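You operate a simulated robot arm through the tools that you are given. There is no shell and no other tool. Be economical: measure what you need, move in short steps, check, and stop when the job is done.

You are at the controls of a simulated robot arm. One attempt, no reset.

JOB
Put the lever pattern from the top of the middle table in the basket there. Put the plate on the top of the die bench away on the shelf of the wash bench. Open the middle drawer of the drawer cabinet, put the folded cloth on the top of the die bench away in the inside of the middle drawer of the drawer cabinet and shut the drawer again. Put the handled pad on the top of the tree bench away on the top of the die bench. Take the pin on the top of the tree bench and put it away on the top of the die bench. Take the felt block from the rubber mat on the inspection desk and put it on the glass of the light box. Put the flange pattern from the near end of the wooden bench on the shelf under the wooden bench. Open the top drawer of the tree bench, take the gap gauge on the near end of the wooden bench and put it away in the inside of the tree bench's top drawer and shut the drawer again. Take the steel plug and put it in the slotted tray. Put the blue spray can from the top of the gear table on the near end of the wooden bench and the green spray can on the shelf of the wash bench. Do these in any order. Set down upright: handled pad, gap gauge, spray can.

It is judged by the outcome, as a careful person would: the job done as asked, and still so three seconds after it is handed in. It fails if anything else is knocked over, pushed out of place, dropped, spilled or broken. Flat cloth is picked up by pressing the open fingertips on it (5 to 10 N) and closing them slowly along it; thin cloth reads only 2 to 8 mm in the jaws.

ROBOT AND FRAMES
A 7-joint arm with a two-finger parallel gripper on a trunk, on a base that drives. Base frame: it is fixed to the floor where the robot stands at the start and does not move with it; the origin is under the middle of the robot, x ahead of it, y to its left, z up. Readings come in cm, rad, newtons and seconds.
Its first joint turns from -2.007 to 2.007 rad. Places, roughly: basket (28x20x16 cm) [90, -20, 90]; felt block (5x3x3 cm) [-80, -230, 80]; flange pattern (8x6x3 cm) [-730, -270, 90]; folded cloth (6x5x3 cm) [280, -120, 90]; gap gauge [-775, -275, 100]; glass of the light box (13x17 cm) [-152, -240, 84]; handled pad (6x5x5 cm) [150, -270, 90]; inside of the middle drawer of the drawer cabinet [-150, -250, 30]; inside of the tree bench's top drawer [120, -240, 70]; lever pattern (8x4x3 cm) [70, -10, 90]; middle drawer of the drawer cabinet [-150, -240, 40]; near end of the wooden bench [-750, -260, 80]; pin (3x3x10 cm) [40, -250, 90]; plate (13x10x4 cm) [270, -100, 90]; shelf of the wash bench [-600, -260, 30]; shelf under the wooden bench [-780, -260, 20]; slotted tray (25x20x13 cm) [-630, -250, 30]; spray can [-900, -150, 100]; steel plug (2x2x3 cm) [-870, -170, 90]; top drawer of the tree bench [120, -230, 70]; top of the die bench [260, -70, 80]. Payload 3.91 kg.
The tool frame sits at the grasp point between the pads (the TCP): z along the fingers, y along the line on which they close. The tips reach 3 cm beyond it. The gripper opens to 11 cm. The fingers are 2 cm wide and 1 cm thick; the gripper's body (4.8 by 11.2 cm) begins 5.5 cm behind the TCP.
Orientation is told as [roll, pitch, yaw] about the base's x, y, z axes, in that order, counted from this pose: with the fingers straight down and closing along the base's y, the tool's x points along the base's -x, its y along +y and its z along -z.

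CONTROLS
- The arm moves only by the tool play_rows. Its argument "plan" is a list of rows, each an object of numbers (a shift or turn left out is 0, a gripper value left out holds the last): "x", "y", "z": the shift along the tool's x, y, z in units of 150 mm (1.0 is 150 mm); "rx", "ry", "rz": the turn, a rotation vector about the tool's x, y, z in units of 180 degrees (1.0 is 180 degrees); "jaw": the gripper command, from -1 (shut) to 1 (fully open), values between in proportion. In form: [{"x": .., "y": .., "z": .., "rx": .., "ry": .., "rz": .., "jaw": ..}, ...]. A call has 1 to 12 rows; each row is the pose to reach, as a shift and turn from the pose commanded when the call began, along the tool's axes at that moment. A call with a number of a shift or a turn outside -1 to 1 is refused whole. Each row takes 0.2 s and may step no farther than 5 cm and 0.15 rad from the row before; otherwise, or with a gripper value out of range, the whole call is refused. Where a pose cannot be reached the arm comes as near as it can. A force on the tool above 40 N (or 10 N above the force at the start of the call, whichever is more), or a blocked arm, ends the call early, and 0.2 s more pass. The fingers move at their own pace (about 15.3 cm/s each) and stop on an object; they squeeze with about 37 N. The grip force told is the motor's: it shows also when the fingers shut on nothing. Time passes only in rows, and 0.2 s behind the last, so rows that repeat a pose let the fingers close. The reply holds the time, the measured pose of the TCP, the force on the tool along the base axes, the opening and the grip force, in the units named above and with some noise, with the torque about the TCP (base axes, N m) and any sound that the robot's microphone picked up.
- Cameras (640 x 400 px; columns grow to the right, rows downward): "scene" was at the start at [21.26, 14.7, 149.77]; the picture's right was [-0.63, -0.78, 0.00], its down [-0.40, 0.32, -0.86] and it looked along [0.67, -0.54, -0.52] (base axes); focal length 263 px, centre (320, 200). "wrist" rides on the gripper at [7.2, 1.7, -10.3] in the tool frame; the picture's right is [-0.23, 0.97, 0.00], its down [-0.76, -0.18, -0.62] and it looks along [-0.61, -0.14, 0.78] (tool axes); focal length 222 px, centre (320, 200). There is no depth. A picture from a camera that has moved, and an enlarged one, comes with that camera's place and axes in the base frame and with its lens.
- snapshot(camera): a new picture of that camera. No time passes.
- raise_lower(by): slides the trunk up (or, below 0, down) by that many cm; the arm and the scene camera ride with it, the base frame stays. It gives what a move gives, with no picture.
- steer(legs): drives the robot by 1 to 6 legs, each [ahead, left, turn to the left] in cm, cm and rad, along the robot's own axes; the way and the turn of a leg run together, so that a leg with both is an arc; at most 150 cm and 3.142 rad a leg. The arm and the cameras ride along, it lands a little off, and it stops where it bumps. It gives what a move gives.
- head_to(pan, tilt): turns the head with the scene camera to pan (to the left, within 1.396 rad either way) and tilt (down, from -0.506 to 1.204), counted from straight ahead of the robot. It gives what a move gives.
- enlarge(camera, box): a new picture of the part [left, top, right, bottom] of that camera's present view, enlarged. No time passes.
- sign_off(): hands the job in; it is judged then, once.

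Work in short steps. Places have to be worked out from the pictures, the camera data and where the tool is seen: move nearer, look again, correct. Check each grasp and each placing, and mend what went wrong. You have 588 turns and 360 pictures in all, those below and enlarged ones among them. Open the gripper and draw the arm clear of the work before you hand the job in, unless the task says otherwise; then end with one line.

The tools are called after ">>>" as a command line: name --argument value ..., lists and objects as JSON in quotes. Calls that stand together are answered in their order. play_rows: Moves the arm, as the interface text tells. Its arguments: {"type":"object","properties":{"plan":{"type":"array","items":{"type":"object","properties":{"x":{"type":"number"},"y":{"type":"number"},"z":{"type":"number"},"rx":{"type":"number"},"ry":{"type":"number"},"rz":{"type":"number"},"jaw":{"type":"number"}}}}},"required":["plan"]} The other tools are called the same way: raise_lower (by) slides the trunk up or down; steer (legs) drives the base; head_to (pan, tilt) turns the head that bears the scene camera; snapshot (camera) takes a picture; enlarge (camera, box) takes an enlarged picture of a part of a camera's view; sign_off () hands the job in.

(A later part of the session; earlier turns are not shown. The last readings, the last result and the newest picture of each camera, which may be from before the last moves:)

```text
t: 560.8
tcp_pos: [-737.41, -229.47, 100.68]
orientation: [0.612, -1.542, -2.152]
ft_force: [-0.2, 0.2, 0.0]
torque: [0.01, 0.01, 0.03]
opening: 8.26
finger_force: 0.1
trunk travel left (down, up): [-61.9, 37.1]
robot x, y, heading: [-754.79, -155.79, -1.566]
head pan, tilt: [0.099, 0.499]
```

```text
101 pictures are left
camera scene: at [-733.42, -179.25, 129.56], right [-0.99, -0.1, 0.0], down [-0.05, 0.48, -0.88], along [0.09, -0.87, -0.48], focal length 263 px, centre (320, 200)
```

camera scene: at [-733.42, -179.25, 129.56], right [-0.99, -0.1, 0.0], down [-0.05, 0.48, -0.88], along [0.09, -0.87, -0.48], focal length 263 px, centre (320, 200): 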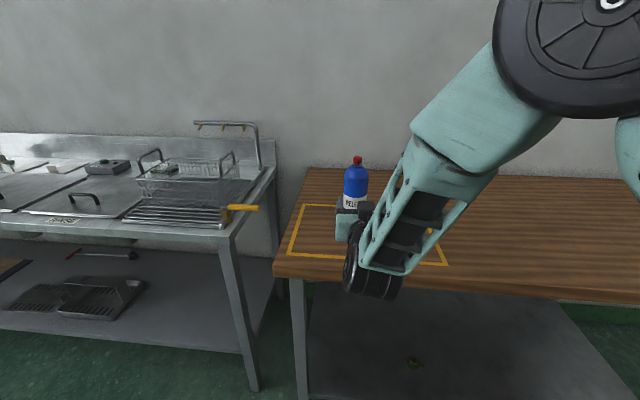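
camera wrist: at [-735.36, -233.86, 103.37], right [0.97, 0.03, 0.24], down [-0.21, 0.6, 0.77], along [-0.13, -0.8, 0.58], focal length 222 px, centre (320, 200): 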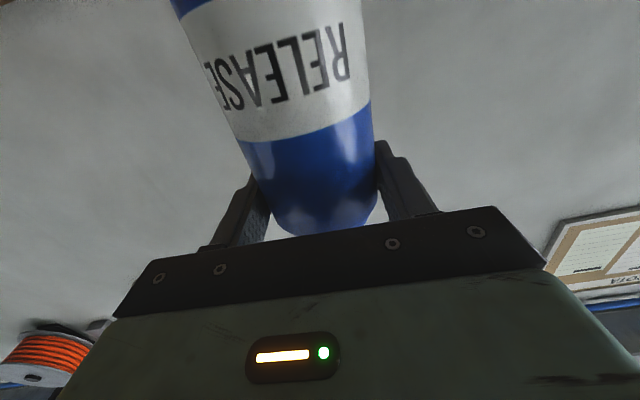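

The blue can stands upright in the zone. Now for the green can: raise, turn back to the gear table and align.

>>> raise_lower --by 10

>>> steer --legs '[[0, 0, -1.5708], [12, -41, 0]]'

>>> head_to --pan -0.1 --tilt 0.55

>>> snapshot --camera "scene"

>>> snapshot --camera "wrist"

```text
t: 562.2
tcp_pos: [-737.4, -229.5, 110.61]
orientation: [0.606, -1.542, -2.142]
ft_force: [0.6, 0.2, 0.2]
torque: [0.0, -0.03, -0.01]
opening: 8.24
finger_force: 0.1
trunk travel left (down, up): [-71.9, 27.1]
robot x, y, heading: [-754.9, -155.94, -1.564]
head pan, tilt: [0.099, 0.499]
```

```text
t: 568.6
tcp_pos: [-841.09, -135.27, 110.71]
orientation: [0.605, -1.541, 2.599]
ft_force: [0.1, -0.8, -0.7]
torque: [0.0, 0.0, 0.03]
opening: 8.26
finger_force: 0.0
trunk travel left (down, up): [-71.9, 27.1]
robot x, y, heading: [-768.24, -115.2, -3.105]
head pan, tilt: [0.099, 0.499]
```

```text
t: 569.3
tcp_pos: [-841.12, -135.21, 110.57]
orientation: [0.608, -1.542, 2.6]
ft_force: [0.2, -0.5, -0.2]
torque: [0.05, -0.01, 0.01]
opening: 8.24
finger_force: 0.1
trunk travel left (down, up): [-71.9, 27.1]
robot x, y, heading: [-768.03, -115.39, -3.112]
head pan, tilt: [-0.099, 0.55]
```

```text
100 pictures are left
camera scene: at [-790.52, -135.97, 139.11], right [0.06, 1.0, 0.0], down [0.52, -0.03, -0.85], along [-0.85, 0.05, -0.52], focal length 263 px, centre (320, 200)
```

scene: 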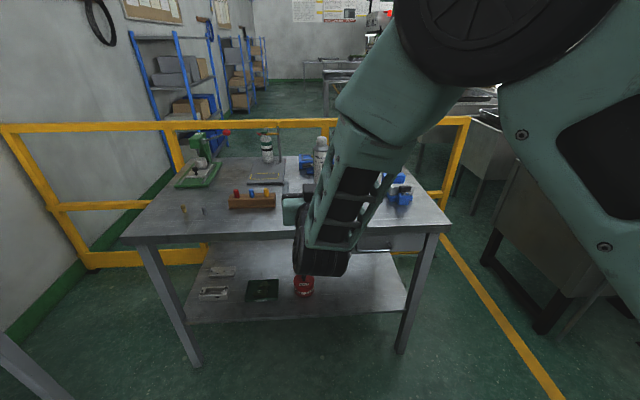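

```text
99 pictures are left
camera wrist: at [-830.45, -136.37, 103.69], right [0.06, -0.97, 0.24], down [0.59, 0.23, 0.77], along [-0.8, 0.1, 0.58], focal length 222 px, centre (320, 200)
```

wrist: 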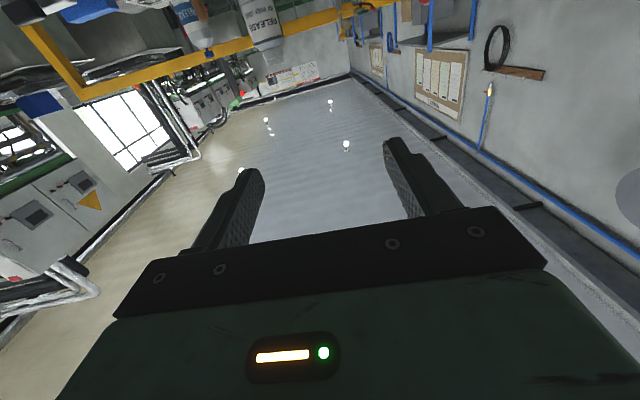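

>>> steer --legs '[[0, 0, -0.035]]'

>>> enlarge --camera "scene" --box '[260, 125, 420, 225]'

```text
t: 570.1
tcp_pos: [-841.68, -132.69, 110.64]
orientation: [0.61, -1.541, 2.562]
ft_force: [-0.4, 0.2, -1.1]
torque: [0.0, 0.0, 0.0]
opening: 8.26
finger_force: 0.0
trunk travel left (down, up): [-71.9, 27.1]
robot x, y, heading: [-768.17, -115.52, -3.143]
head pan, tilt: [-0.099, 0.55]
```

```text
4.00 times, centred on (340, 175) of scene
camera zoom: at [-791.21, -135.17, 139.11], right [0.1, 1.0, 0.0], down [0.52, -0.05, -0.85], along [-0.85, 0.08, -0.52], focal length 1051 px, centre (240, 300)
```

zoom: 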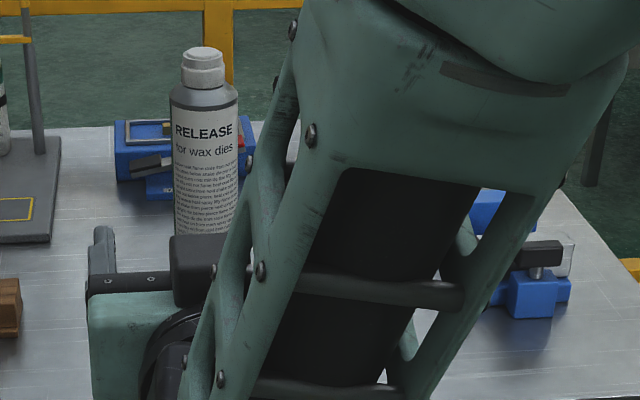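

The green can's axis is at about (-887,-129.4). I set grip height 102.5 to pass above the tool cup, align and drive in.

>>> raise_lower --by -8.1

>>> play_rows --plan '[{"y": -0.11, "jaw": 0.45}, {"y": -0.22}]'

>>> steer --legs '[[30, 0, 0]]'

>>> snapshot --camera "wrist"

>>> snapshot --camera "scene"

```text
t: 571.2
tcp_pos: [-841.74, -132.61, 102.58]
orientation: [0.611, -1.541, 2.56]
ft_force: [0.2, -0.3, 0.2]
torque: [-0.02, 0.03, -0.03]
opening: 8.24
finger_force: 0.1
trunk travel left (down, up): [-63.8, 35.2]
robot x, y, heading: [-768.16, -115.68, -3.144]
head pan, tilt: [-0.099, 0.55]
```

```text
t: 571.8
tcp_pos: [-841.71, -129.43, 102.33]
orientation: [0.619, -1.541, 2.552]
ft_force: [0.5, -0.4, 0.2]
torque: [-0.01, -0.01, 0.02]
opening: 7.98
finger_force: 0.0
trunk travel left (down, up): [-63.8, 35.2]
robot x, y, heading: [-768.11, -115.66, -3.137]
head pan, tilt: [-0.099, 0.55]
```

```text
t: 573.9
tcp_pos: [-871.95, -129.31, 102.5]
orientation: [0.607, -1.542, 2.562]
ft_force: [0.1, 0.6, -1.8]
torque: [0.03, 0.0, 0.0]
opening: 7.96
finger_force: 0.0
trunk travel left (down, up): [-63.8, 35.2]
robot x, y, heading: [-798.19, -115.29, -3.143]
head pan, tilt: [-0.099, 0.55]
```

```text
97 pictures are left
camera wrist: at [-861.29, -130.87, 95.42], right [0.02, -0.97, 0.24], down [0.6, 0.21, 0.77], along [-0.8, 0.13, 0.58], focal length 222 px, centre (320, 200)
```

wrist: 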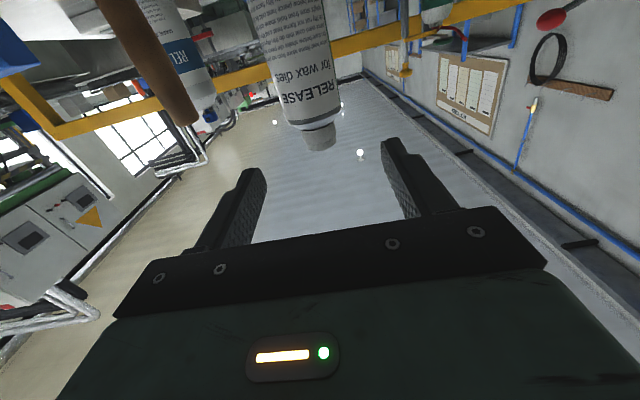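

```text
96 pictures are left
camera scene: at [-821.34, -135.17, 131.01], right [0.1, 1.0, 0.0], down [0.52, -0.05, -0.85], along [-0.85, 0.08, -0.52], focal length 263 px, centre (320, 200)
```

scene: 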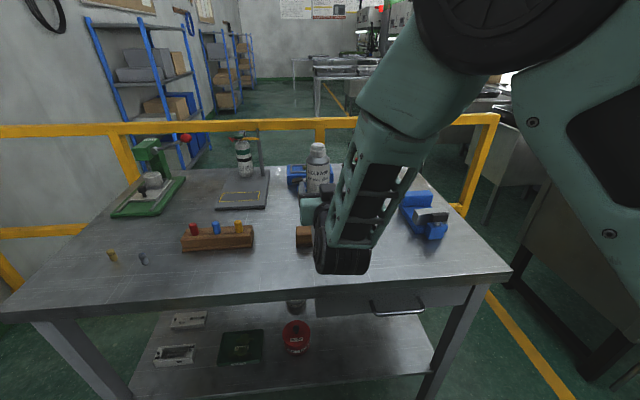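

The can is centred and the cup's handle passes beside and below. I advance in two steps.

>>> play_rows --plan '[{"z": 0.2}, {"z": 0.4}, {"z": 0.6}]'

>>> snapshot --camera "wrist"

```text
t: 574.7
tcp_pos: [-880.85, -129.58, 102.2]
orientation: [0.608, -1.54, 2.562]
ft_force: [-0.6, 0.0, 0.0]
torque: [-0.02, 0.0, 0.01]
opening: 7.98
finger_force: 0.0
trunk travel left (down, up): [-63.8, 35.2]
robot x, y, heading: [-798.33, -115.39, -3.14]
head pan, tilt: [-0.099, 0.55]
```

```text
95 pictures are left
camera wrist: at [-870.27, -131.06, 95.25], right [0.02, -0.97, 0.24], down [0.6, 0.21, 0.77], along [-0.8, 0.13, 0.59], focal length 222 px, centre (320, 200)
```

wrist: 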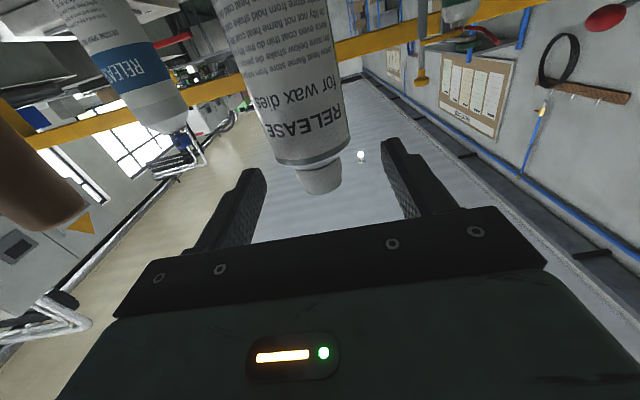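

>>> play_rows --plan '[{"z": 0.15, "y": -0.02}, {"z": 0.3, "y": -0.02}, {"z": 0.36, "y": -0.02}, {"z": 0.36, "y": -0.02, "jaw": 0.3}, {"z": 0.36, "y": -0.02, "jaw": 0.15}, {"z": 0.36, "y": -0.02, "jaw": -0.5}, {"z": 0.36, "y": -0.02, "jaw": -1}, {"z": 0.36, "y": -0.02, "jaw": -1}]'

>>> snapshot --camera "wrist"

```text
t: 576.5
tcp_pos: [-886.17, -129.52, 102.07]
orientation: [0.604, -1.54, 2.566]
ft_force: [-0.6, 1.3, -0.5]
torque: [0.07, 0.07, -0.05]
opening: 6.58
finger_force: 37.1
trunk travel left (down, up): [-63.8, 35.2]
robot x, y, heading: [-798.27, -115.12, -3.141]
head pan, tilt: [-0.099, 0.55]
```

```text
94 pictures are left
camera wrist: at [-875.62, -131.03, 95.09], right [0.02, -0.97, 0.24], down [0.6, 0.21, 0.77], along [-0.8, 0.13, 0.58], focal length 222 px, centre (320, 200)
```

wrist: 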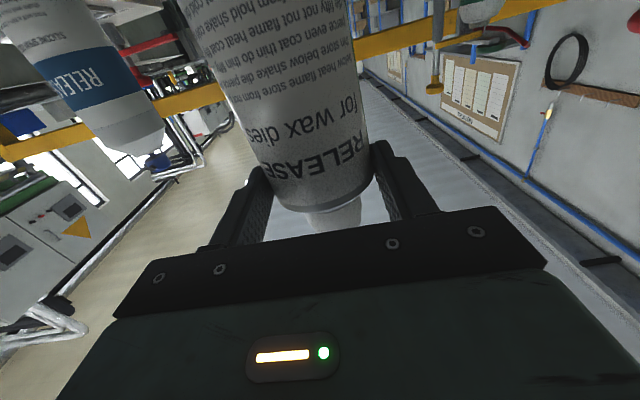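

Green can gripped. I lift and back off.

>>> raise_lower --by 12

>>> steer --legs '[[-38, 0, 0]]'

>>> snapshot --camera "scene"

```text
t: 578.0
tcp_pos: [-886.22, -129.55, 114.08]
orientation: [0.595, -1.543, 2.575]
ft_force: [-0.4, 0.8, -3.5]
torque: [-0.05, -0.09, 0.0]
opening: 6.61
finger_force: 36.7
trunk travel left (down, up): [-75.8, 23.2]
robot x, y, heading: [-798.16, -115.3, -3.143]
head pan, tilt: [-0.099, 0.55]
```

```text
t: 580.4
tcp_pos: [-848.48, -129.39, 113.97]
orientation: [0.6, -1.542, 2.57]
ft_force: [0.0, 0.4, -3.9]
torque: [0.01, -0.09, 0.0]
opening: 6.57
finger_force: 37.2
trunk travel left (down, up): [-75.8, 23.2]
robot x, y, heading: [-760.43, -115.52, 3.141]
head pan, tilt: [-0.099, 0.55]
```

```text
93 pictures are left
camera scene: at [-783.61, -135.17, 143.0], right [0.1, 0.99, 0.0], down [0.52, -0.05, -0.85], along [-0.85, 0.09, -0.52], focal length 263 px, centre (320, 200)
```

scene: 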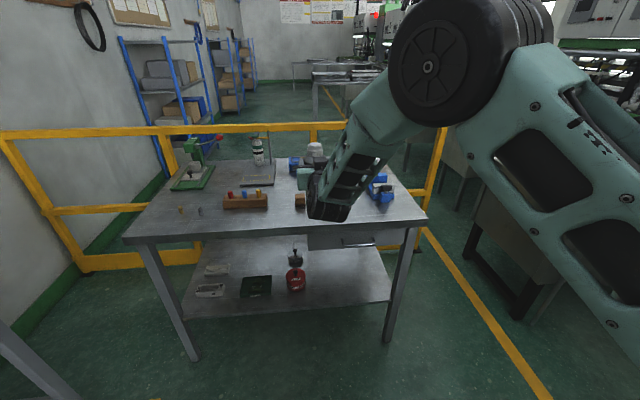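

I turn toward the wash bench, keeping clear of the grey machine, and go to the free right part of its shelf (x≈-653).

>>> steer --legs '[[0, 0, 1.571], [12, 0, 0], [0, 92, 0]]'

>>> raise_lower --by -40

>>> raise_lower --by -18

>>> head_to --pan 0.3 --tilt 0.45

>>> snapshot --camera "scene"

```text
t: 582.5
tcp_pos: [-826.43, -172.07, 113.69]
orientation: [0.51, -1.537, 3.138]
ft_force: [0.8, 0.4, -2.9]
torque: [0.02, -0.11, 0.02]
opening: 6.52
finger_force: 37.3
trunk travel left (down, up): [-75.8, 23.2]
robot x, y, heading: [-754.4, -119.27, -2.673]
head pan, tilt: [-0.099, 0.55]
stopped in leg 1: the robot was blocked; the commanded pose is now the measured one
```

```text
t: 586.4
tcp_pos: [-826.49, -172.05, 73.9]
orientation: [0.561, -1.538, 3.083]
ft_force: [-0.1, 0.3, -3.5]
torque: [0.05, -0.07, -0.06]
opening: 6.52
finger_force: 36.9
trunk travel left (down, up): [-35.8, 63.2]
robot x, y, heading: [-754.86, -119.6, -2.676]
head pan, tilt: [-0.099, 0.55]
```

```text
t: 588.4
tcp_pos: [-826.38, -172.04, 55.84]
orientation: [0.563, -1.538, 3.082]
ft_force: [-0.2, -0.6, -3.8]
torque: [0.02, -0.1, -0.01]
opening: 6.5
finger_force: 36.4
trunk travel left (down, up): [-17.8, 81.2]
robot x, y, heading: [-754.46, -119.3, -2.675]
head pan, tilt: [-0.099, 0.55]
```

```text
t: 589.2
tcp_pos: [-826.41, -172.03, 55.75]
orientation: [0.561, -1.538, 3.087]
ft_force: [0.4, 0.6, -3.7]
torque: [0.05, -0.05, 0.0]
opening: 6.52
finger_force: 36.9
trunk travel left (down, up): [-17.8, 81.2]
robot x, y, heading: [-754.7, -119.12, -2.674]
head pan, tilt: [0.3, 0.45]
```

```text
92 pictures are left
camera scene: at [-764.62, -150.66, 85.9], right [-0.69, 0.72, 0.0], down [0.31, 0.3, -0.9], along [-0.65, -0.63, -0.44], focal length 263 px, centre (320, 200)
```

scene: 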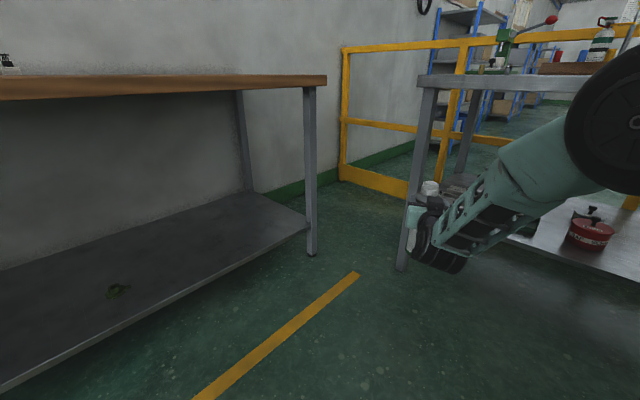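

A corner of the base met the machine while turning. I raise the trunk again, step away from it, and then finish the turn.

>>> raise_lower --by 40

>>> raise_lower --by 20

>>> steer --legs '[[0, 14, 0], [0, 0, 1.104]]'

>>> head_to --pan 1.2 --tilt 0.4

>>> snapshot --camera "scene"

```text
t: 593.1
tcp_pos: [-826.5, -172.07, 95.93]
orientation: [0.558, -1.539, 3.087]
ft_force: [-0.1, 0.3, -3.1]
torque: [0.04, -0.08, 0.04]
opening: 6.5
finger_force: 36.8
trunk travel left (down, up): [-57.8, 41.2]
robot x, y, heading: [-754.74, -119.63, -2.673]
head pan, tilt: [0.3, 0.45]
```

```text
t: 595.2
tcp_pos: [-826.44, -171.88, 115.77]
orientation: [0.557, -1.537, 3.087]
ft_force: [0.6, 0.5, -3.3]
torque: [0.05, -0.07, 0.04]
opening: 6.51
finger_force: 37.0
trunk travel left (down, up): [-77.8, 21.2]
robot x, y, heading: [-754.42, -119.35, -2.67]
head pan, tilt: [0.3, 0.45]
```

```text
t: 599.4
tcp_pos: [-732.0, -219.23, 115.75]
orientation: [0.563, -1.536, -2.076]
ft_force: [-0.3, 0.0, -4.5]
torque: [0.11, -0.03, -0.01]
opening: 6.5
finger_force: 37.3
trunk travel left (down, up): [-77.8, 21.2]
robot x, y, heading: [-748.11, -132.14, -1.547]
head pan, tilt: [0.3, 0.45]
```

```text
t: 600.6
tcp_pos: [-731.92, -219.29, 115.74]
orientation: [0.559, -1.537, -2.071]
ft_force: [0.9, -0.5, -3.3]
torque: [0.05, -0.01, 0.02]
opening: 6.51
finger_force: 36.8
trunk travel left (down, up): [-77.8, 21.2]
robot x, y, heading: [-748.36, -131.52, -1.549]
head pan, tilt: [1.201, 0.4]
```

```text
91 pictures are left
camera scene: at [-718.82, -148.89, 146.37], right [-0.34, -0.94, 0.0], down [-0.37, 0.13, -0.92], along [0.87, -0.32, -0.39], focal length 263 px, centre (320, 200)
```

scene: 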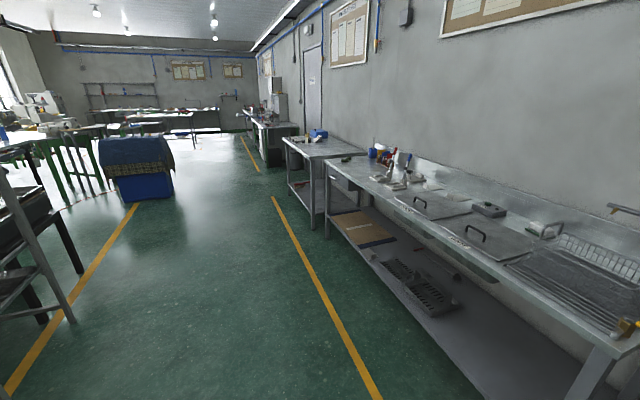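

>>> steer --legs '[[0, 78, -0.02]]'

>>> raise_lower --by -40

>>> raise_lower --by -20

>>> head_to --pan 0.2 --tilt 0.45

>>> snapshot --camera "scene"

>>> snapshot --camera "wrist"

```text
t: 604.7
tcp_pos: [-656.67, -218.87, 115.78]
orientation: [0.557, -1.538, -2.092]
ft_force: [0.5, 0.6, -3.7]
torque: [0.1, 0.0, -0.02]
opening: 6.51
finger_force: 36.1
trunk travel left (down, up): [-77.8, 21.2]
robot x, y, heading: [-670.91, -131.1, -1.575]
head pan, tilt: [1.201, 0.4]
```

```text
t: 608.6
tcp_pos: [-656.67, -218.84, 75.81]
orientation: [0.554, -1.537, -2.089]
ft_force: [1.1, 0.2, -3.1]
torque: [0.09, -0.01, 0.0]
opening: 6.51
finger_force: 37.2
trunk travel left (down, up): [-37.8, 61.2]
robot x, y, heading: [-670.94, -130.94, -1.57]
head pan, tilt: [1.201, 0.4]
```

```text
t: 610.7
tcp_pos: [-656.63, -218.87, 55.93]
orientation: [0.556, -1.539, -2.091]
ft_force: [-0.2, 0.2, -3.3]
torque: [0.06, -0.01, 0.01]
opening: 6.48
finger_force: 37.3
trunk travel left (down, up): [-17.8, 81.2]
robot x, y, heading: [-670.99, -130.96, -1.573]
head pan, tilt: [1.201, 0.4]
```

```text
t: 612.0
tcp_pos: [-656.62, -218.86, 55.82]
orientation: [0.55, -1.537, -2.086]
ft_force: [1.0, 0.2, -3.6]
torque: [0.09, -0.01, 0.01]
opening: 6.5
finger_force: 37.1
trunk travel left (down, up): [-17.8, 81.2]
robot x, y, heading: [-671.02, -130.85, -1.573]
head pan, tilt: [0.201, 0.45]
```

```text
90 pictures are left
camera scene: at [-648.77, -154.38, 85.91], right [-0.98, -0.2, 0.0], down [-0.09, 0.43, -0.9], along [0.18, -0.88, -0.44], focal length 263 px, centre (320, 200)
```

scene: 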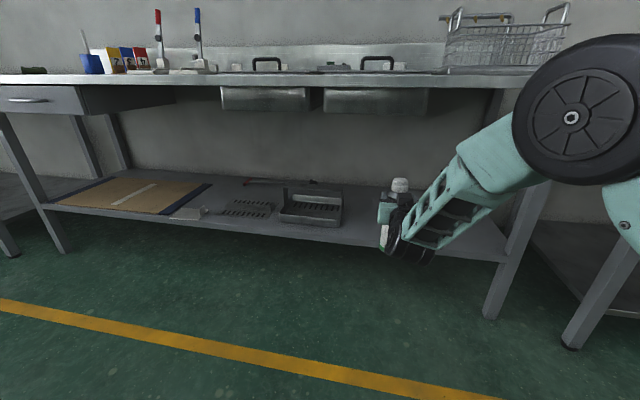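

```text
89 pictures are left
camera wrist: at [-655.22, -208.24, 48.95], right [0.97, 0.03, 0.24], down [-0.21, 0.59, 0.78], along [-0.12, -0.8, 0.58], focal length 222 px, centre (320, 200)
```

wrist: 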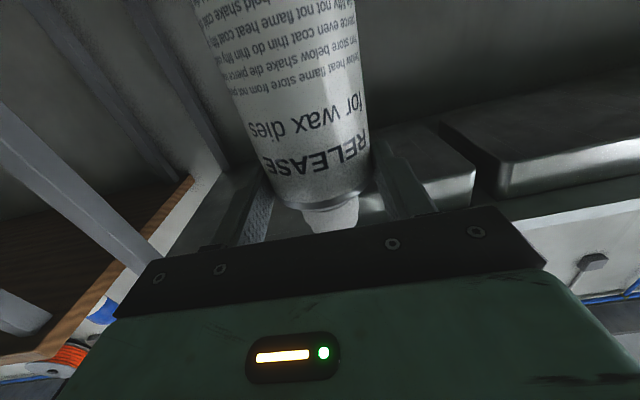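

The shelf end is free. I extend the arm 6 cm (so the elbow stays outside) and drive 18 cm ahead.

>>> play_rows --plan '[{"z": 0.2}, {"z": 0.4}]'

>>> steer --legs '[[18, 0, 0]]'

>>> snapshot --camera "scene"

```text
t: 612.6
tcp_pos: [-656.55, -224.7, 55.72]
orientation: [0.556, -1.534, -2.091]
ft_force: [-1.0, 0.4, -2.5]
torque: [0.08, 0.0, -0.02]
opening: 6.5
finger_force: 36.4
trunk travel left (down, up): [-17.8, 81.2]
robot x, y, heading: [-671.07, -131.13, -1.574]
head pan, tilt: [0.201, 0.45]
```

```text
t: 614.1
tcp_pos: [-656.62, -242.81, 55.66]
orientation: [0.553, -1.536, -2.089]
ft_force: [0.6, -0.3, -3.5]
torque: [0.07, 0.0, 0.03]
opening: 6.48
finger_force: 37.2
trunk travel left (down, up): [-17.8, 81.2]
robot x, y, heading: [-671.16, -149.01, -1.578]
head pan, tilt: [0.201, 0.45]
```

```text
88 pictures are left
camera scene: at [-648.82, -172.47, 85.91], right [-0.98, -0.2, 0.0], down [-0.09, 0.43, -0.9], along [0.18, -0.88, -0.44], focal length 263 px, centre (320, 200)
```

scene: 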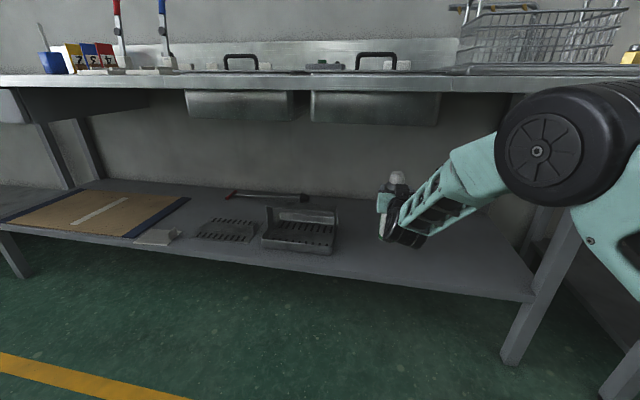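

>>> raise_lower --by -7.6

>>> play_rows --plan '[{"x": 0.02}, {"x": 0.04}, {"x": 0.06}]'

>>> play_rows --plan '[{"x": 0.015}, {"x": 0.03}, {"x": 0.045}]'

>>> enlarge --camera "scene" --box '[340, 140, 500, 280]'

```text
t: 615.2
tcp_pos: [-656.59, -242.77, 48.02]
orientation: [0.556, -1.538, -2.095]
ft_force: [0.1, -0.2, -3.7]
torque: [0.07, 0.01, 0.0]
opening: 6.5
finger_force: 37.0
trunk travel left (down, up): [-10.2, 88.8]
robot x, y, heading: [-671.36, -149.22, -1.571]
head pan, tilt: [0.201, 0.45]
```

```text
t: 616.0
tcp_pos: [-656.56, -242.7, 47.15]
orientation: [0.56, -1.535, -2.096]
ft_force: [-0.1, 0.5, -4.2]
torque: [0.08, -0.03, -0.01]
opening: 6.51
finger_force: 36.7
trunk travel left (down, up): [-10.2, 88.8]
robot x, y, heading: [-671.43, -149.15, -1.57]
head pan, tilt: [0.201, 0.45]
```

```text
t: 616.9
tcp_pos: [-656.48, -242.76, 46.95]
orientation: [0.817, -1.544, -2.351]
ft_force: [2.6, 2.2, 22.8]
torque: [-0.36, 0.33, 0.02]
opening: 6.47
finger_force: 37.1
trunk travel left (down, up): [-10.2, 88.8]
robot x, y, heading: [-670.94, -148.99, -1.575]
head pan, tilt: [0.201, 0.45]
```

```text
2.86 times, centred on (420, 210) of scene
camera zoom: at [-648.82, -172.38, 78.38], right [-0.98, -0.2, 0.0], down [-0.09, 0.43, -0.9], along [0.18, -0.88, -0.43], focal length 751 px, centre (34, 171)
```

zoom: 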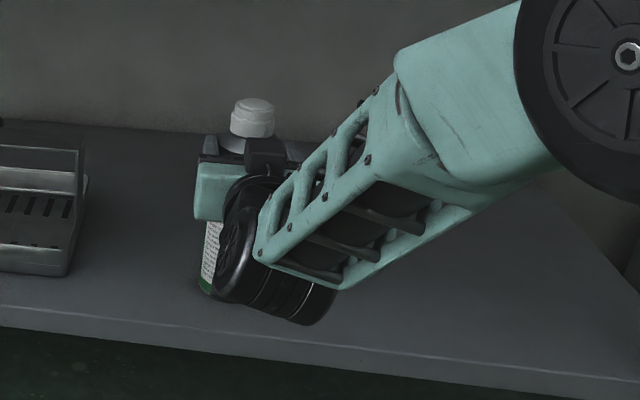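

Contact (23 N). I ease up 1.5 mm, release, and withdraw straight back.

>>> play_rows --plan '[{"x": -0.015, "jaw": -1}, {"x": -0.015, "jaw": 0.3}, {"x": -0.015, "jaw": 0.45}, {"x": -0.015, "jaw": 0.45}, {"x": -0.015, "z": -0.2}, {"x": -0.015, "z": -0.5}, {"x": -0.015, "z": -0.8}, {"x": -0.015, "z": -1.0}]'

>>> snapshot --camera "scene"

```text
t: 618.6
tcp_pos: [-656.9, -227.46, 47.31]
orientation: [0.558, -1.535, -2.093]
ft_force: [-0.4, -0.4, -0.2]
torque: [0.0, 0.01, -0.03]
opening: 7.94
finger_force: 0.1
trunk travel left (down, up): [-10.2, 88.8]
robot x, y, heading: [-671.05, -149.71, -1.578]
head pan, tilt: [0.201, 0.45]
```

```text
86 pictures are left
camera scene: at [-648.82, -172.46, 78.31], right [-0.98, -0.2, 0.0], down [-0.09, 0.43, -0.9], along [0.18, -0.88, -0.44], focal length 263 px, centre (320, 200)
```

scene: 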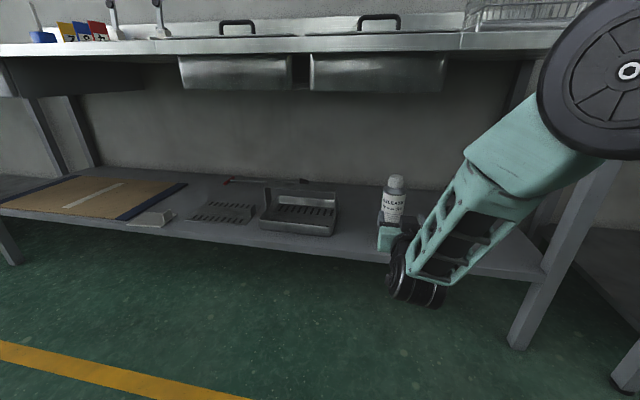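

The green can stands upright on the shelf. While here I take a close look at the slotted tray for the plug.

>>> enlarge --camera "scene" --box '[230, 160, 370, 260]'

```text
4.00 times, centred on (300, 210) of scene
camera zoom: at [-648.82, -172.46, 78.31], right [-0.98, -0.2, 0.0], down [-0.09, 0.43, -0.9], along [0.18, -0.88, -0.44], focal length 1051 px, centre (400, 160)
```

zoom: 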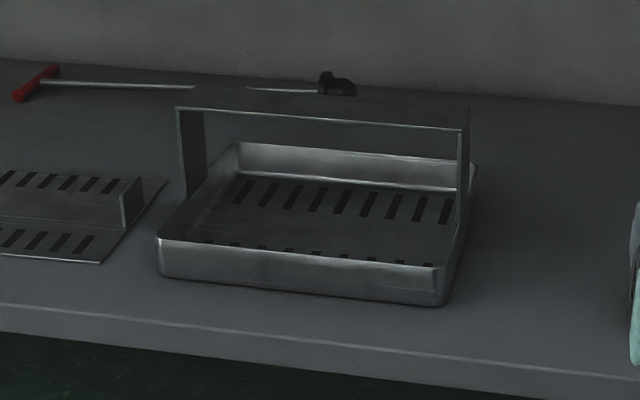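

I note the tray: front wall at y≈-243.5, x -638…-613, carry arch along its middle. I back out, raise, reduce the lean to 40°, and return to the gear table for the steel plug.

>>> steer --legs '[[-18, 0, 0]]'

>>> raise_lower --by 40

>>> raise_lower --by 30

>>> play_rows --plan '[{"ry": 0.045}, {"ry": 0.09}, {"ry": 0.135}, {"ry": 0.18}, {"ry": 0.225}, {"ry": 0.264}]'

>>> steer --legs '[[0, -86, 0], [0, 0, -1.568], [0, 24, 0], [15, 0, 0]]'

>>> head_to --pan 0.0 --tilt 0.6

>>> snapshot --camera "scene"

>>> snapshot --camera "wrist"

```text
t: 620.2
tcp_pos: [-657.2, -209.63, 47.26]
orientation: [0.555, -1.535, -2.094]
ft_force: [0.4, 0.6, 0.0]
torque: [0.02, 0.02, -0.01]
opening: 7.96
finger_force: 0.1
trunk travel left (down, up): [-10.2, 88.8]
robot x, y, heading: [-670.77, -130.84, -1.575]
head pan, tilt: [0.201, 0.45]
```

```text
t: 624.0
tcp_pos: [-657.11, -209.71, 87.22]
orientation: [0.554, -1.536, -2.094]
ft_force: [0.7, 0.4, 0.4]
torque: [-0.01, 0.01, 0.0]
opening: 7.97
finger_force: 0.0
trunk travel left (down, up): [-50.2, 48.8]
robot x, y, heading: [-670.8, -130.85, -1.574]
head pan, tilt: [0.201, 0.45]
```

```text
t: 627.0
tcp_pos: [-657.19, -209.64, 117.27]
orientation: [0.554, -1.535, -2.096]
ft_force: [0.4, -0.4, 0.8]
torque: [-0.04, -0.01, 0.0]
opening: 7.97
finger_force: 0.0
trunk travel left (down, up): [-80.2, 18.8]
robot x, y, heading: [-671.17, -130.87, -1.573]
head pan, tilt: [0.201, 0.45]
```

```text
t: 628.4
tcp_pos: [-657.04, -209.64, 117.3]
orientation: [0.027, -0.714, -1.555]
ft_force: [-0.2, 0.6, 0.5]
torque: [-0.03, 0.01, -0.03]
opening: 7.98
finger_force: 0.2
trunk travel left (down, up): [-80.2, 18.8]
robot x, y, heading: [-671.46, -131.04, -1.573]
head pan, tilt: [0.201, 0.45]
```

```text
t: 639.0
tcp_pos: [-849.56, -168.88, 117.21]
orientation: [0.023, -0.712, -3.113]
ft_force: [-0.6, -0.2, -0.2]
torque: [0.01, -0.03, -0.03]
opening: 7.96
finger_force: 0.1
trunk travel left (down, up): [-80.2, 18.8]
robot x, y, heading: [-771.36, -153.94, -3.133]
head pan, tilt: [0.201, 0.45]
```

```text
t: 639.8
tcp_pos: [-849.7, -168.88, 117.26]
orientation: [0.025, -0.711, -3.115]
ft_force: [-0.7, -0.8, 0.1]
torque: [-0.02, -0.01, -0.01]
opening: 7.96
finger_force: 0.0
trunk travel left (down, up): [-80.2, 18.8]
robot x, y, heading: [-771.15, -153.99, -3.135]
head pan, tilt: [0.0, 0.6]
```

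```text
84 pictures are left
camera scene: at [-794.03, -174.75, 146.96], right [-0.01, 1.0, 0.0], down [0.56, 0.0, -0.83], along [-0.83, -0.01, -0.56], focal length 263 px, centre (320, 200)
```

scene: 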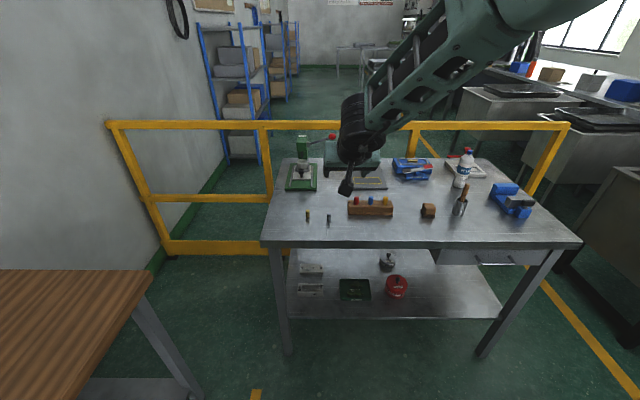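

```text
83 pictures are left
camera wrist: at [-837.33, -169.96, 120.4], right [-0.13, -0.98, 0.17], down [-0.18, 0.19, 0.97], along [-0.98, 0.1, -0.2], focal length 222 px, centre (320, 200)
```

wrist: 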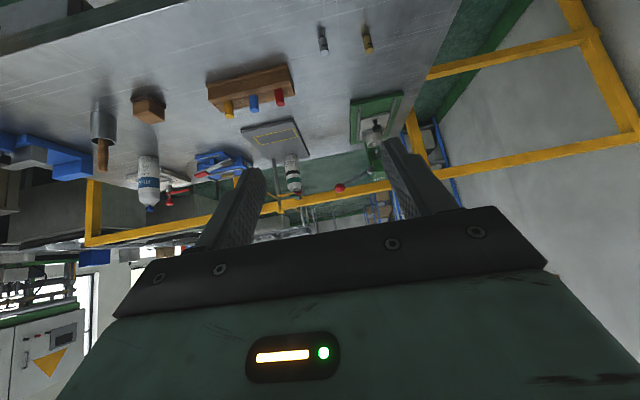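

>>> enlarge --camera "scene" --box '[295, 200, 355, 240]'

>>> enlarge --camera "wrist" --box '[290, 10, 390, 80]'

```text
10.00 times, centred on (325, 220) of scene
camera zoom: at [-794.03, -174.75, 146.96], right [-0.01, 1.0, 0.0], down [0.56, 0.0, -0.83], along [-0.83, -0.01, -0.56], focal length 2628 px, centre (270, 0)
```

zoom: 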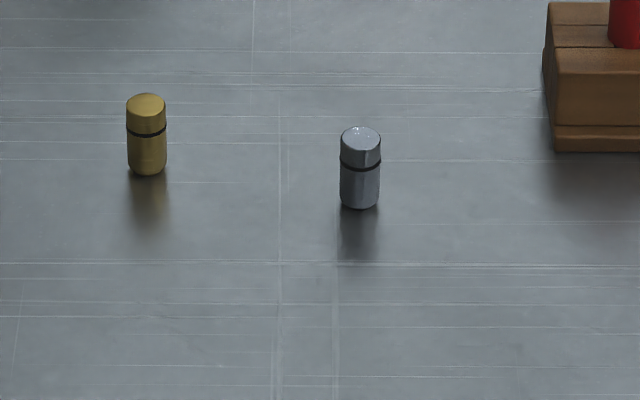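

```text
5.71 times, centred on (340, 45) of wrist
camera zoom: at [-837.33, -169.96, 120.4], right [-0.13, -0.98, 0.17], down [-0.18, 0.19, 0.97], along [-0.98, 0.1, -0.2], focal length 1269 px, centre (206, 1086)
```

zoom: 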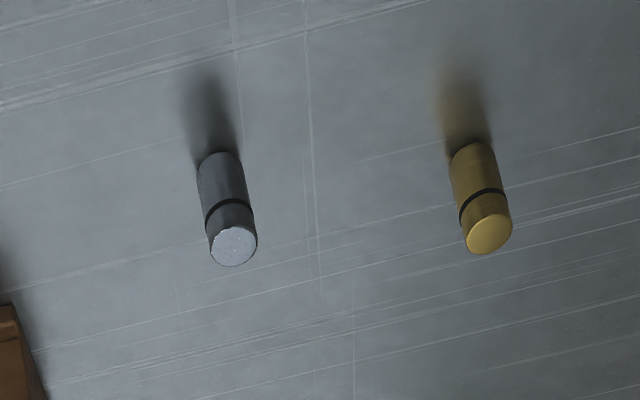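

The steel plug is at about (-871.5,-172.1). I approach it with the leaned gripper.

>>> play_rows --plan '[{"x": -0.03, "y": 0.05, "z": 0.3, "jaw": -0.27}, {"x": -0.07, "y": 0.1, "z": 0.6}, {"x": -0.1, "y": 0.15, "z": 0.9}]'

>>> play_rows --plan '[{"x": -0.03, "y": 0.03, "z": 0.3}, {"x": -0.07, "y": 0.06, "z": 0.6}, {"x": -0.11, "y": 0.063, "z": 0.9}]'

>>> snapshot --camera "wrist"

>>> enlarge --camera "scene" --box '[260, 130, 420, 250]'

```text
t: 640.6
tcp_pos: [-859.51, -171.83, 108.04]
orientation: [0.023, -0.713, -3.116]
ft_force: [0.8, 0.5, 0.2]
torque: [-0.02, -0.04, 0.03]
opening: 4.04
finger_force: 0.1
trunk travel left (down, up): [-80.2, 18.8]
robot x, y, heading: [-771.35, -153.97, -3.132]
head pan, tilt: [0.0, 0.6]
```

```text
t: 641.4
tcp_pos: [-869.53, -173.03, 98.85]
orientation: [0.023, -0.712, -3.114]
ft_force: [0.6, -0.3, 0.2]
torque: [-0.03, -0.03, 0.05]
opening: 4.01
finger_force: 0.0
trunk travel left (down, up): [-80.2, 18.8]
robot x, y, heading: [-771.32, -153.83, -3.135]
head pan, tilt: [0.0, 0.6]
```

```text
80 pictures are left
camera wrist: at [-857.29, -174.2, 101.98], right [-0.13, -0.98, 0.17], down [-0.18, 0.19, 0.97], along [-0.98, 0.1, -0.2], focal length 222 px, centre (320, 200)
```

wrist: 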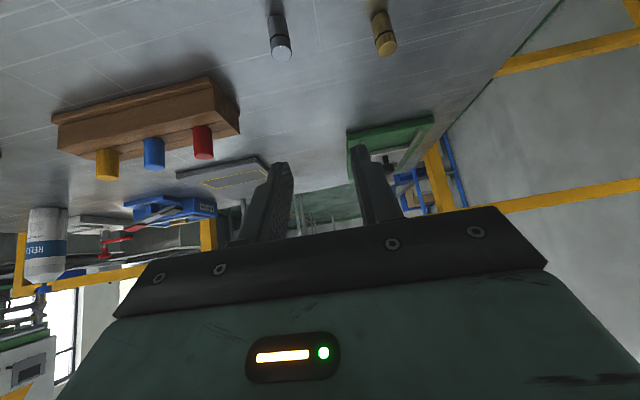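

```text
3.33 times, centred on (340, 190) of scene
camera zoom: at [-793.97, -174.73, 146.98], right [-0.01, 1.0, 0.0], down [0.56, 0.0, -0.83], along [-0.83, -0.01, -0.56], focal length 876 px, centre (253, 233)
```

zoom: 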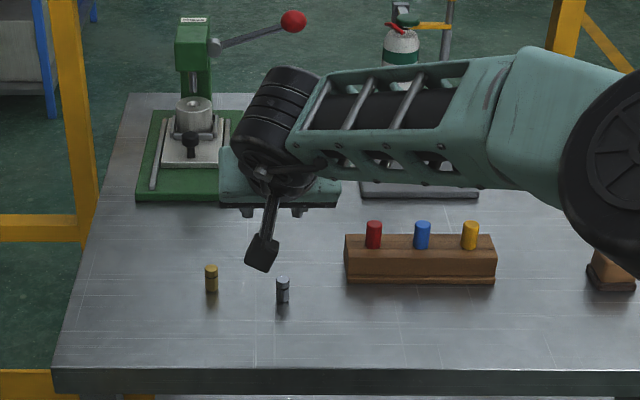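

>>> play_rows --plan '[{"x": 0.1, "y": -0.067, "z": 0.14}, {"x": 0.22, "y": -0.067, "z": 0.31}, {"x": 0.31, "y": -0.067, "z": 0.45}]'

>>> snapshot --camera "wrist"

```text
t: 642.2
tcp_pos: [-870.39, -172.34, 90.65]
orientation: [0.025, -0.712, -3.116]
ft_force: [-0.1, -0.2, 0.6]
torque: [-0.04, 0.0, 0.01]
opening: 4.01
finger_force: 0.1
trunk travel left (down, up): [-80.2, 18.8]
robot x, y, heading: [-771.02, -154.11, -3.135]
head pan, tilt: [0.0, 0.6]
```

```text
78 pictures are left
camera wrist: at [-858.14, -173.4, 93.88], right [-0.13, -0.98, 0.17], down [-0.18, 0.19, 0.97], along [-0.98, 0.1, -0.2], focal length 222 px, centre (320, 200)
```

wrist: 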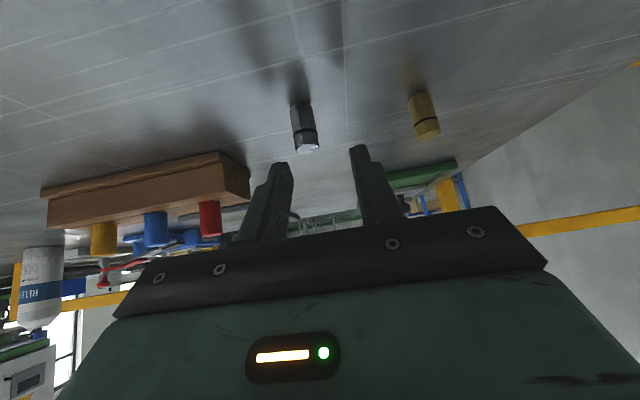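

>>> play_rows --plan '[{"x": 0.05, "y": -0.025, "z": 0.055}, {"x": 0.096, "y": -0.025, "z": 0.111}]'

>>> snapshot --camera "wrist"

```text
t: 642.8
tcp_pos: [-870.28, -171.67, 88.6]
orientation: [0.024, -0.711, -3.113]
ft_force: [-0.4, -0.7, -0.4]
torque: [0.0, 0.01, -0.03]
opening: 3.99
finger_force: 0.0
trunk travel left (down, up): [-80.2, 18.8]
robot x, y, heading: [-771.4, -153.82, -3.134]
head pan, tilt: [0.0, 0.6]
```

```text
77 pictures are left
camera wrist: at [-857.95, -172.93, 91.73], right [-0.13, -0.98, 0.17], down [-0.18, 0.19, 0.97], along [-0.98, 0.1, -0.2], focal length 222 px, centre (320, 200)
```

wrist: 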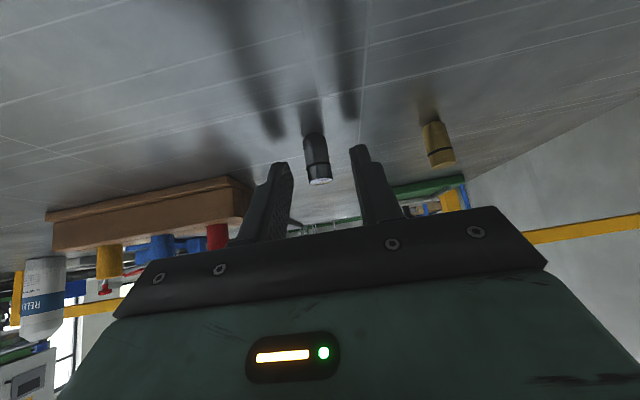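

Centred. I close and lift.

>>> play_rows --plan '[{"jaw": -0.5}, {"jaw": -0.7}, {"jaw": -1}, {"jaw": -1}, {"x": -0.04, "z": -0.05, "jaw": -1}, {"x": -0.13, "z": -0.15, "jaw": -1}, {"x": -0.26, "z": -0.3, "jaw": -1}]'

>>> snapshot --camera "wrist"

```text
t: 644.4
tcp_pos: [-870.48, -171.92, 94.44]
orientation: [0.021, -0.712, -3.114]
ft_force: [-0.2, 0.3, -0.5]
torque: [-0.02, 0.03, 0.01]
opening: 1.34
finger_force: 37.6
trunk travel left (down, up): [-80.2, 18.8]
robot x, y, heading: [-771.16, -153.77, -3.137]
head pan, tilt: [0.0, 0.6]
```

```text
76 pictures are left
camera wrist: at [-858.14, -173.08, 97.54], right [-0.13, -0.98, 0.17], down [-0.18, 0.19, 0.97], along [-0.98, 0.1, -0.2], focal length 222 px, centre (320, 200)
```

wrist: 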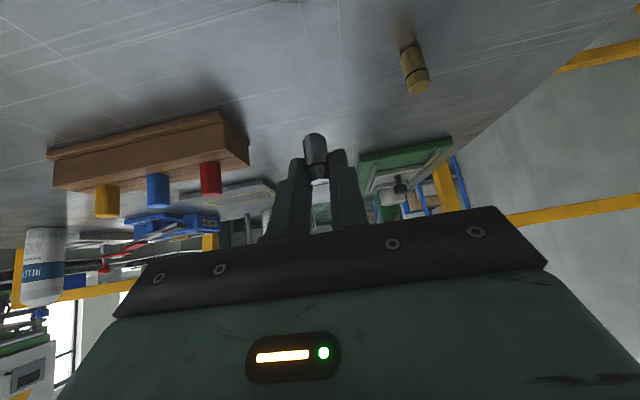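

>>> play_rows --plan '[{"x": -0.15, "z": -0.2}, {"x": -0.3, "z": -0.4}, {"x": -0.45, "z": -0.6}, {"x": -0.6, "z": -0.8}]'

>>> play_rows --plan '[{"x": 0.25, "z": -0.22}, {"x": 0.5, "z": -0.43}, {"x": 0.757, "z": -0.653}]'

>>> steer --legs '[[-10, -20, 0], [0, 0, 1.565], [0, 100, 0]]'

>>> head_to --pan 0.4 --tilt 0.5

>>> snapshot --camera "scene"

```text
t: 645.4
tcp_pos: [-869.4, -171.5, 109.13]
orientation: [0.024, -0.713, -3.113]
ft_force: [-0.2, -0.3, -0.4]
torque: [-0.02, 0.01, 0.03]
opening: 1.34
finger_force: 36.7
trunk travel left (down, up): [-80.2, 18.8]
robot x, y, heading: [-771.02, -153.92, -3.138]
head pan, tilt: [0.0, 0.6]
```

```text
refused: row 3 steps farther than a row can; nothing moved
```

```text
t: 655.6
tcp_pos: [-642.49, -229.9, 109.22]
orientation: [0.025, -0.712, -1.525]
ft_force: [0.4, -0.3, -0.6]
torque: [-0.02, -0.02, 0.0]
opening: 1.34
finger_force: 37.2
trunk travel left (down, up): [-80.2, 18.8]
robot x, y, heading: [-661.85, -132.0, -1.546]
head pan, tilt: [0.0, 0.6]
```

```text
t: 656.5
tcp_pos: [-642.6, -229.92, 109.32]
orientation: [0.024, -0.712, -1.523]
ft_force: [0.5, -0.3, -0.5]
torque: [-0.02, -0.02, -0.01]
opening: 1.35
finger_force: 36.7
trunk travel left (down, up): [-80.2, 18.8]
robot x, y, heading: [-661.93, -131.88, -1.547]
head pan, tilt: [0.4, 0.499]
```

```text
75 pictures are left
camera scene: at [-637.29, -154.04, 147.86], right [-0.91, -0.41, 0.0], down [-0.2, 0.44, -0.88], along [0.36, -0.8, -0.48], focal length 263 px, centre (320, 200)
```

scene: 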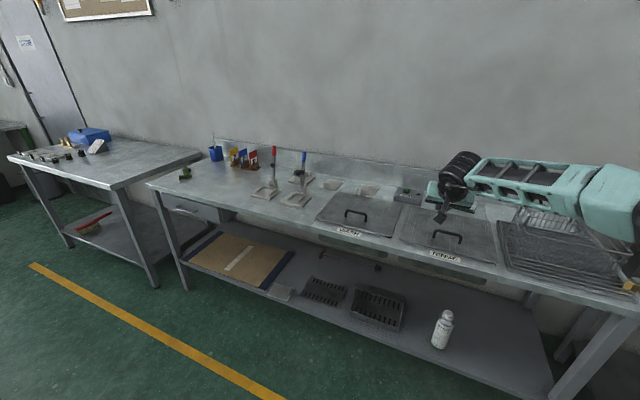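

Plug in hand, no contact on the way. I retract the arm in front of the bench, align with the tray, and lower.

>>> play_rows --plan '[{"x": 0.2, "z": -0.17}, {"x": 0.4, "z": -0.35}, {"x": 0.6, "z": -0.52}, {"x": 0.8, "z": -0.69}]'

>>> steer --legs '[[0, 17, -0.02]]'

>>> raise_lower --by -40

>>> raise_lower --by -24

>>> head_to --pan 0.0 --tilt 0.4

>>> snapshot --camera "scene"

>>> snapshot --camera "wrist"

```text
t: 657.5
tcp_pos: [-643.7, -214.05, 109.29]
orientation: [0.026, -0.711, -1.525]
ft_force: [0.1, 0.1, -1.7]
torque: [-0.01, -0.04, -0.03]
opening: 1.36
finger_force: 37.1
trunk travel left (down, up): [-80.2, 18.8]
robot x, y, heading: [-661.76, -131.88, -1.545]
head pan, tilt: [0.4, 0.499]
```

```text
t: 659.0
tcp_pos: [-628.44, -214.1, 109.44]
orientation: [0.024, -0.712, -1.543]
ft_force: [0.2, 0.0, -0.4]
torque: [-0.02, -0.05, 0.03]
opening: 1.38
finger_force: 37.1
trunk travel left (down, up): [-80.2, 18.8]
robot x, y, heading: [-645.12, -131.51, -1.562]
head pan, tilt: [0.4, 0.499]
```

```text
t: 662.8
tcp_pos: [-628.53, -214.11, 69.37]
orientation: [0.024, -0.712, -1.546]
ft_force: [0.3, -0.2, -0.7]
torque: [0.03, 0.01, 0.01]
opening: 1.37
finger_force: 36.4
trunk travel left (down, up): [-40.2, 58.8]
robot x, y, heading: [-644.79, -132.19, -1.568]
head pan, tilt: [0.4, 0.499]
```

```text
t: 665.3
tcp_pos: [-628.58, -214.05, 45.44]
orientation: [0.025, -0.713, -1.545]
ft_force: [0.8, 0.7, -0.9]
torque: [-0.01, -0.04, 0.0]
opening: 1.34
finger_force: 36.9
trunk travel left (down, up): [-16.2, 82.8]
robot x, y, heading: [-644.77, -131.58, -1.565]
head pan, tilt: [0.4, 0.499]
```

```text
t: 666.2
tcp_pos: [-628.48, -214.14, 45.4]
orientation: [0.024, -0.712, -1.545]
ft_force: [0.1, -0.9, -0.1]
torque: [-0.02, -0.01, -0.06]
opening: 1.36
finger_force: 37.1
trunk travel left (down, up): [-16.2, 82.8]
robot x, y, heading: [-645.08, -131.62, -1.564]
head pan, tilt: [0.0, 0.4]
```

```text
74 pictures are left
camera scene: at [-624.34, -155.18, 84.78], right [-1.0, -0.01, 0.0], down [0.0, 0.39, -0.92], along [0.01, -0.92, -0.39], focal length 263 px, centre (320, 200)
```

scene: 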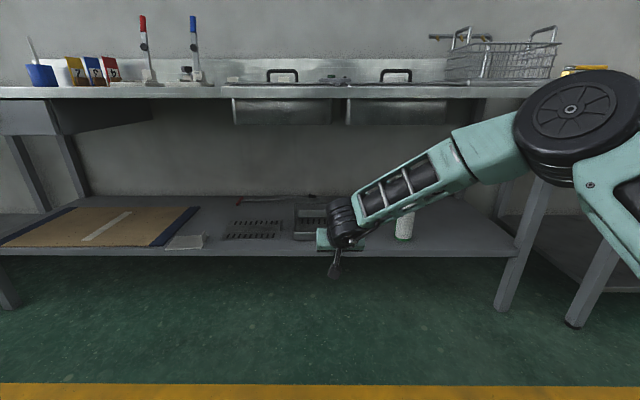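

```text
73 pictures are left
camera wrist: at [-627.29, -201.82, 48.55], right [0.98, -0.13, 0.17], down [-0.19, -0.18, 0.97], along [-0.1, -0.98, -0.2], focal length 222 px, centre (320, 200)
```

wrist: 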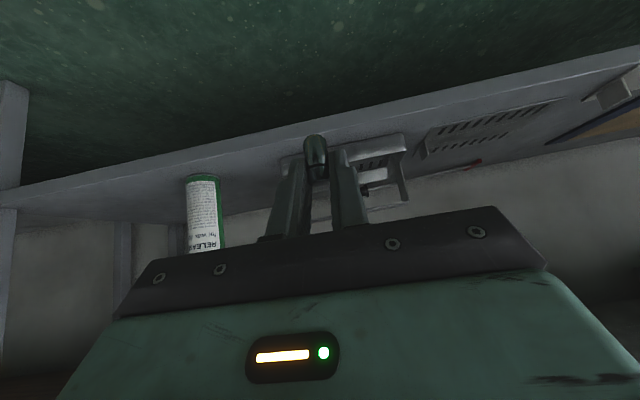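

The elbow would get near the bench edge, so I extend the arm first to straighten and lower it.

>>> play_rows --plan '[{"x": -0.2, "z": 0.17}, {"x": -0.4, "z": 0.35}, {"x": -0.6, "z": 0.52}, {"x": -0.75, "z": 0.65}]'

>>> snapshot --camera "scene"

```text
t: 667.2
tcp_pos: [-627.82, -228.84, 45.34]
orientation: [0.024, -0.712, -1.545]
ft_force: [0.0, -0.5, 0.2]
torque: [0.01, -0.04, -0.02]
opening: 1.35
finger_force: 37.1
trunk travel left (down, up): [-16.2, 82.8]
robot x, y, heading: [-645.0, -131.39, -1.573]
head pan, tilt: [0.0, 0.4]
```

```text
72 pictures are left
camera scene: at [-624.35, -155.17, 84.78], right [-1.0, -0.01, 0.0], down [0.0, 0.39, -0.92], along [0.01, -0.92, -0.39], focal length 263 px, centre (320, 200)
```

scene: 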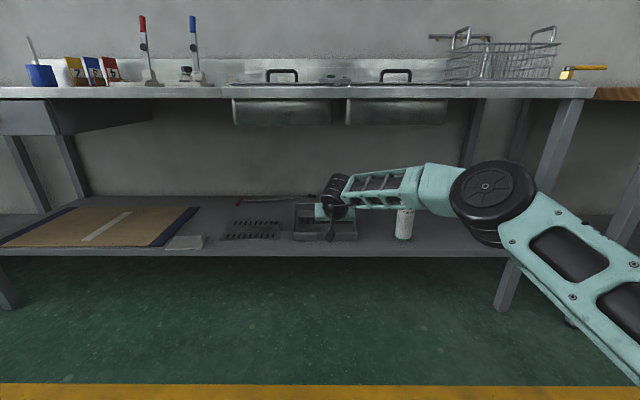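

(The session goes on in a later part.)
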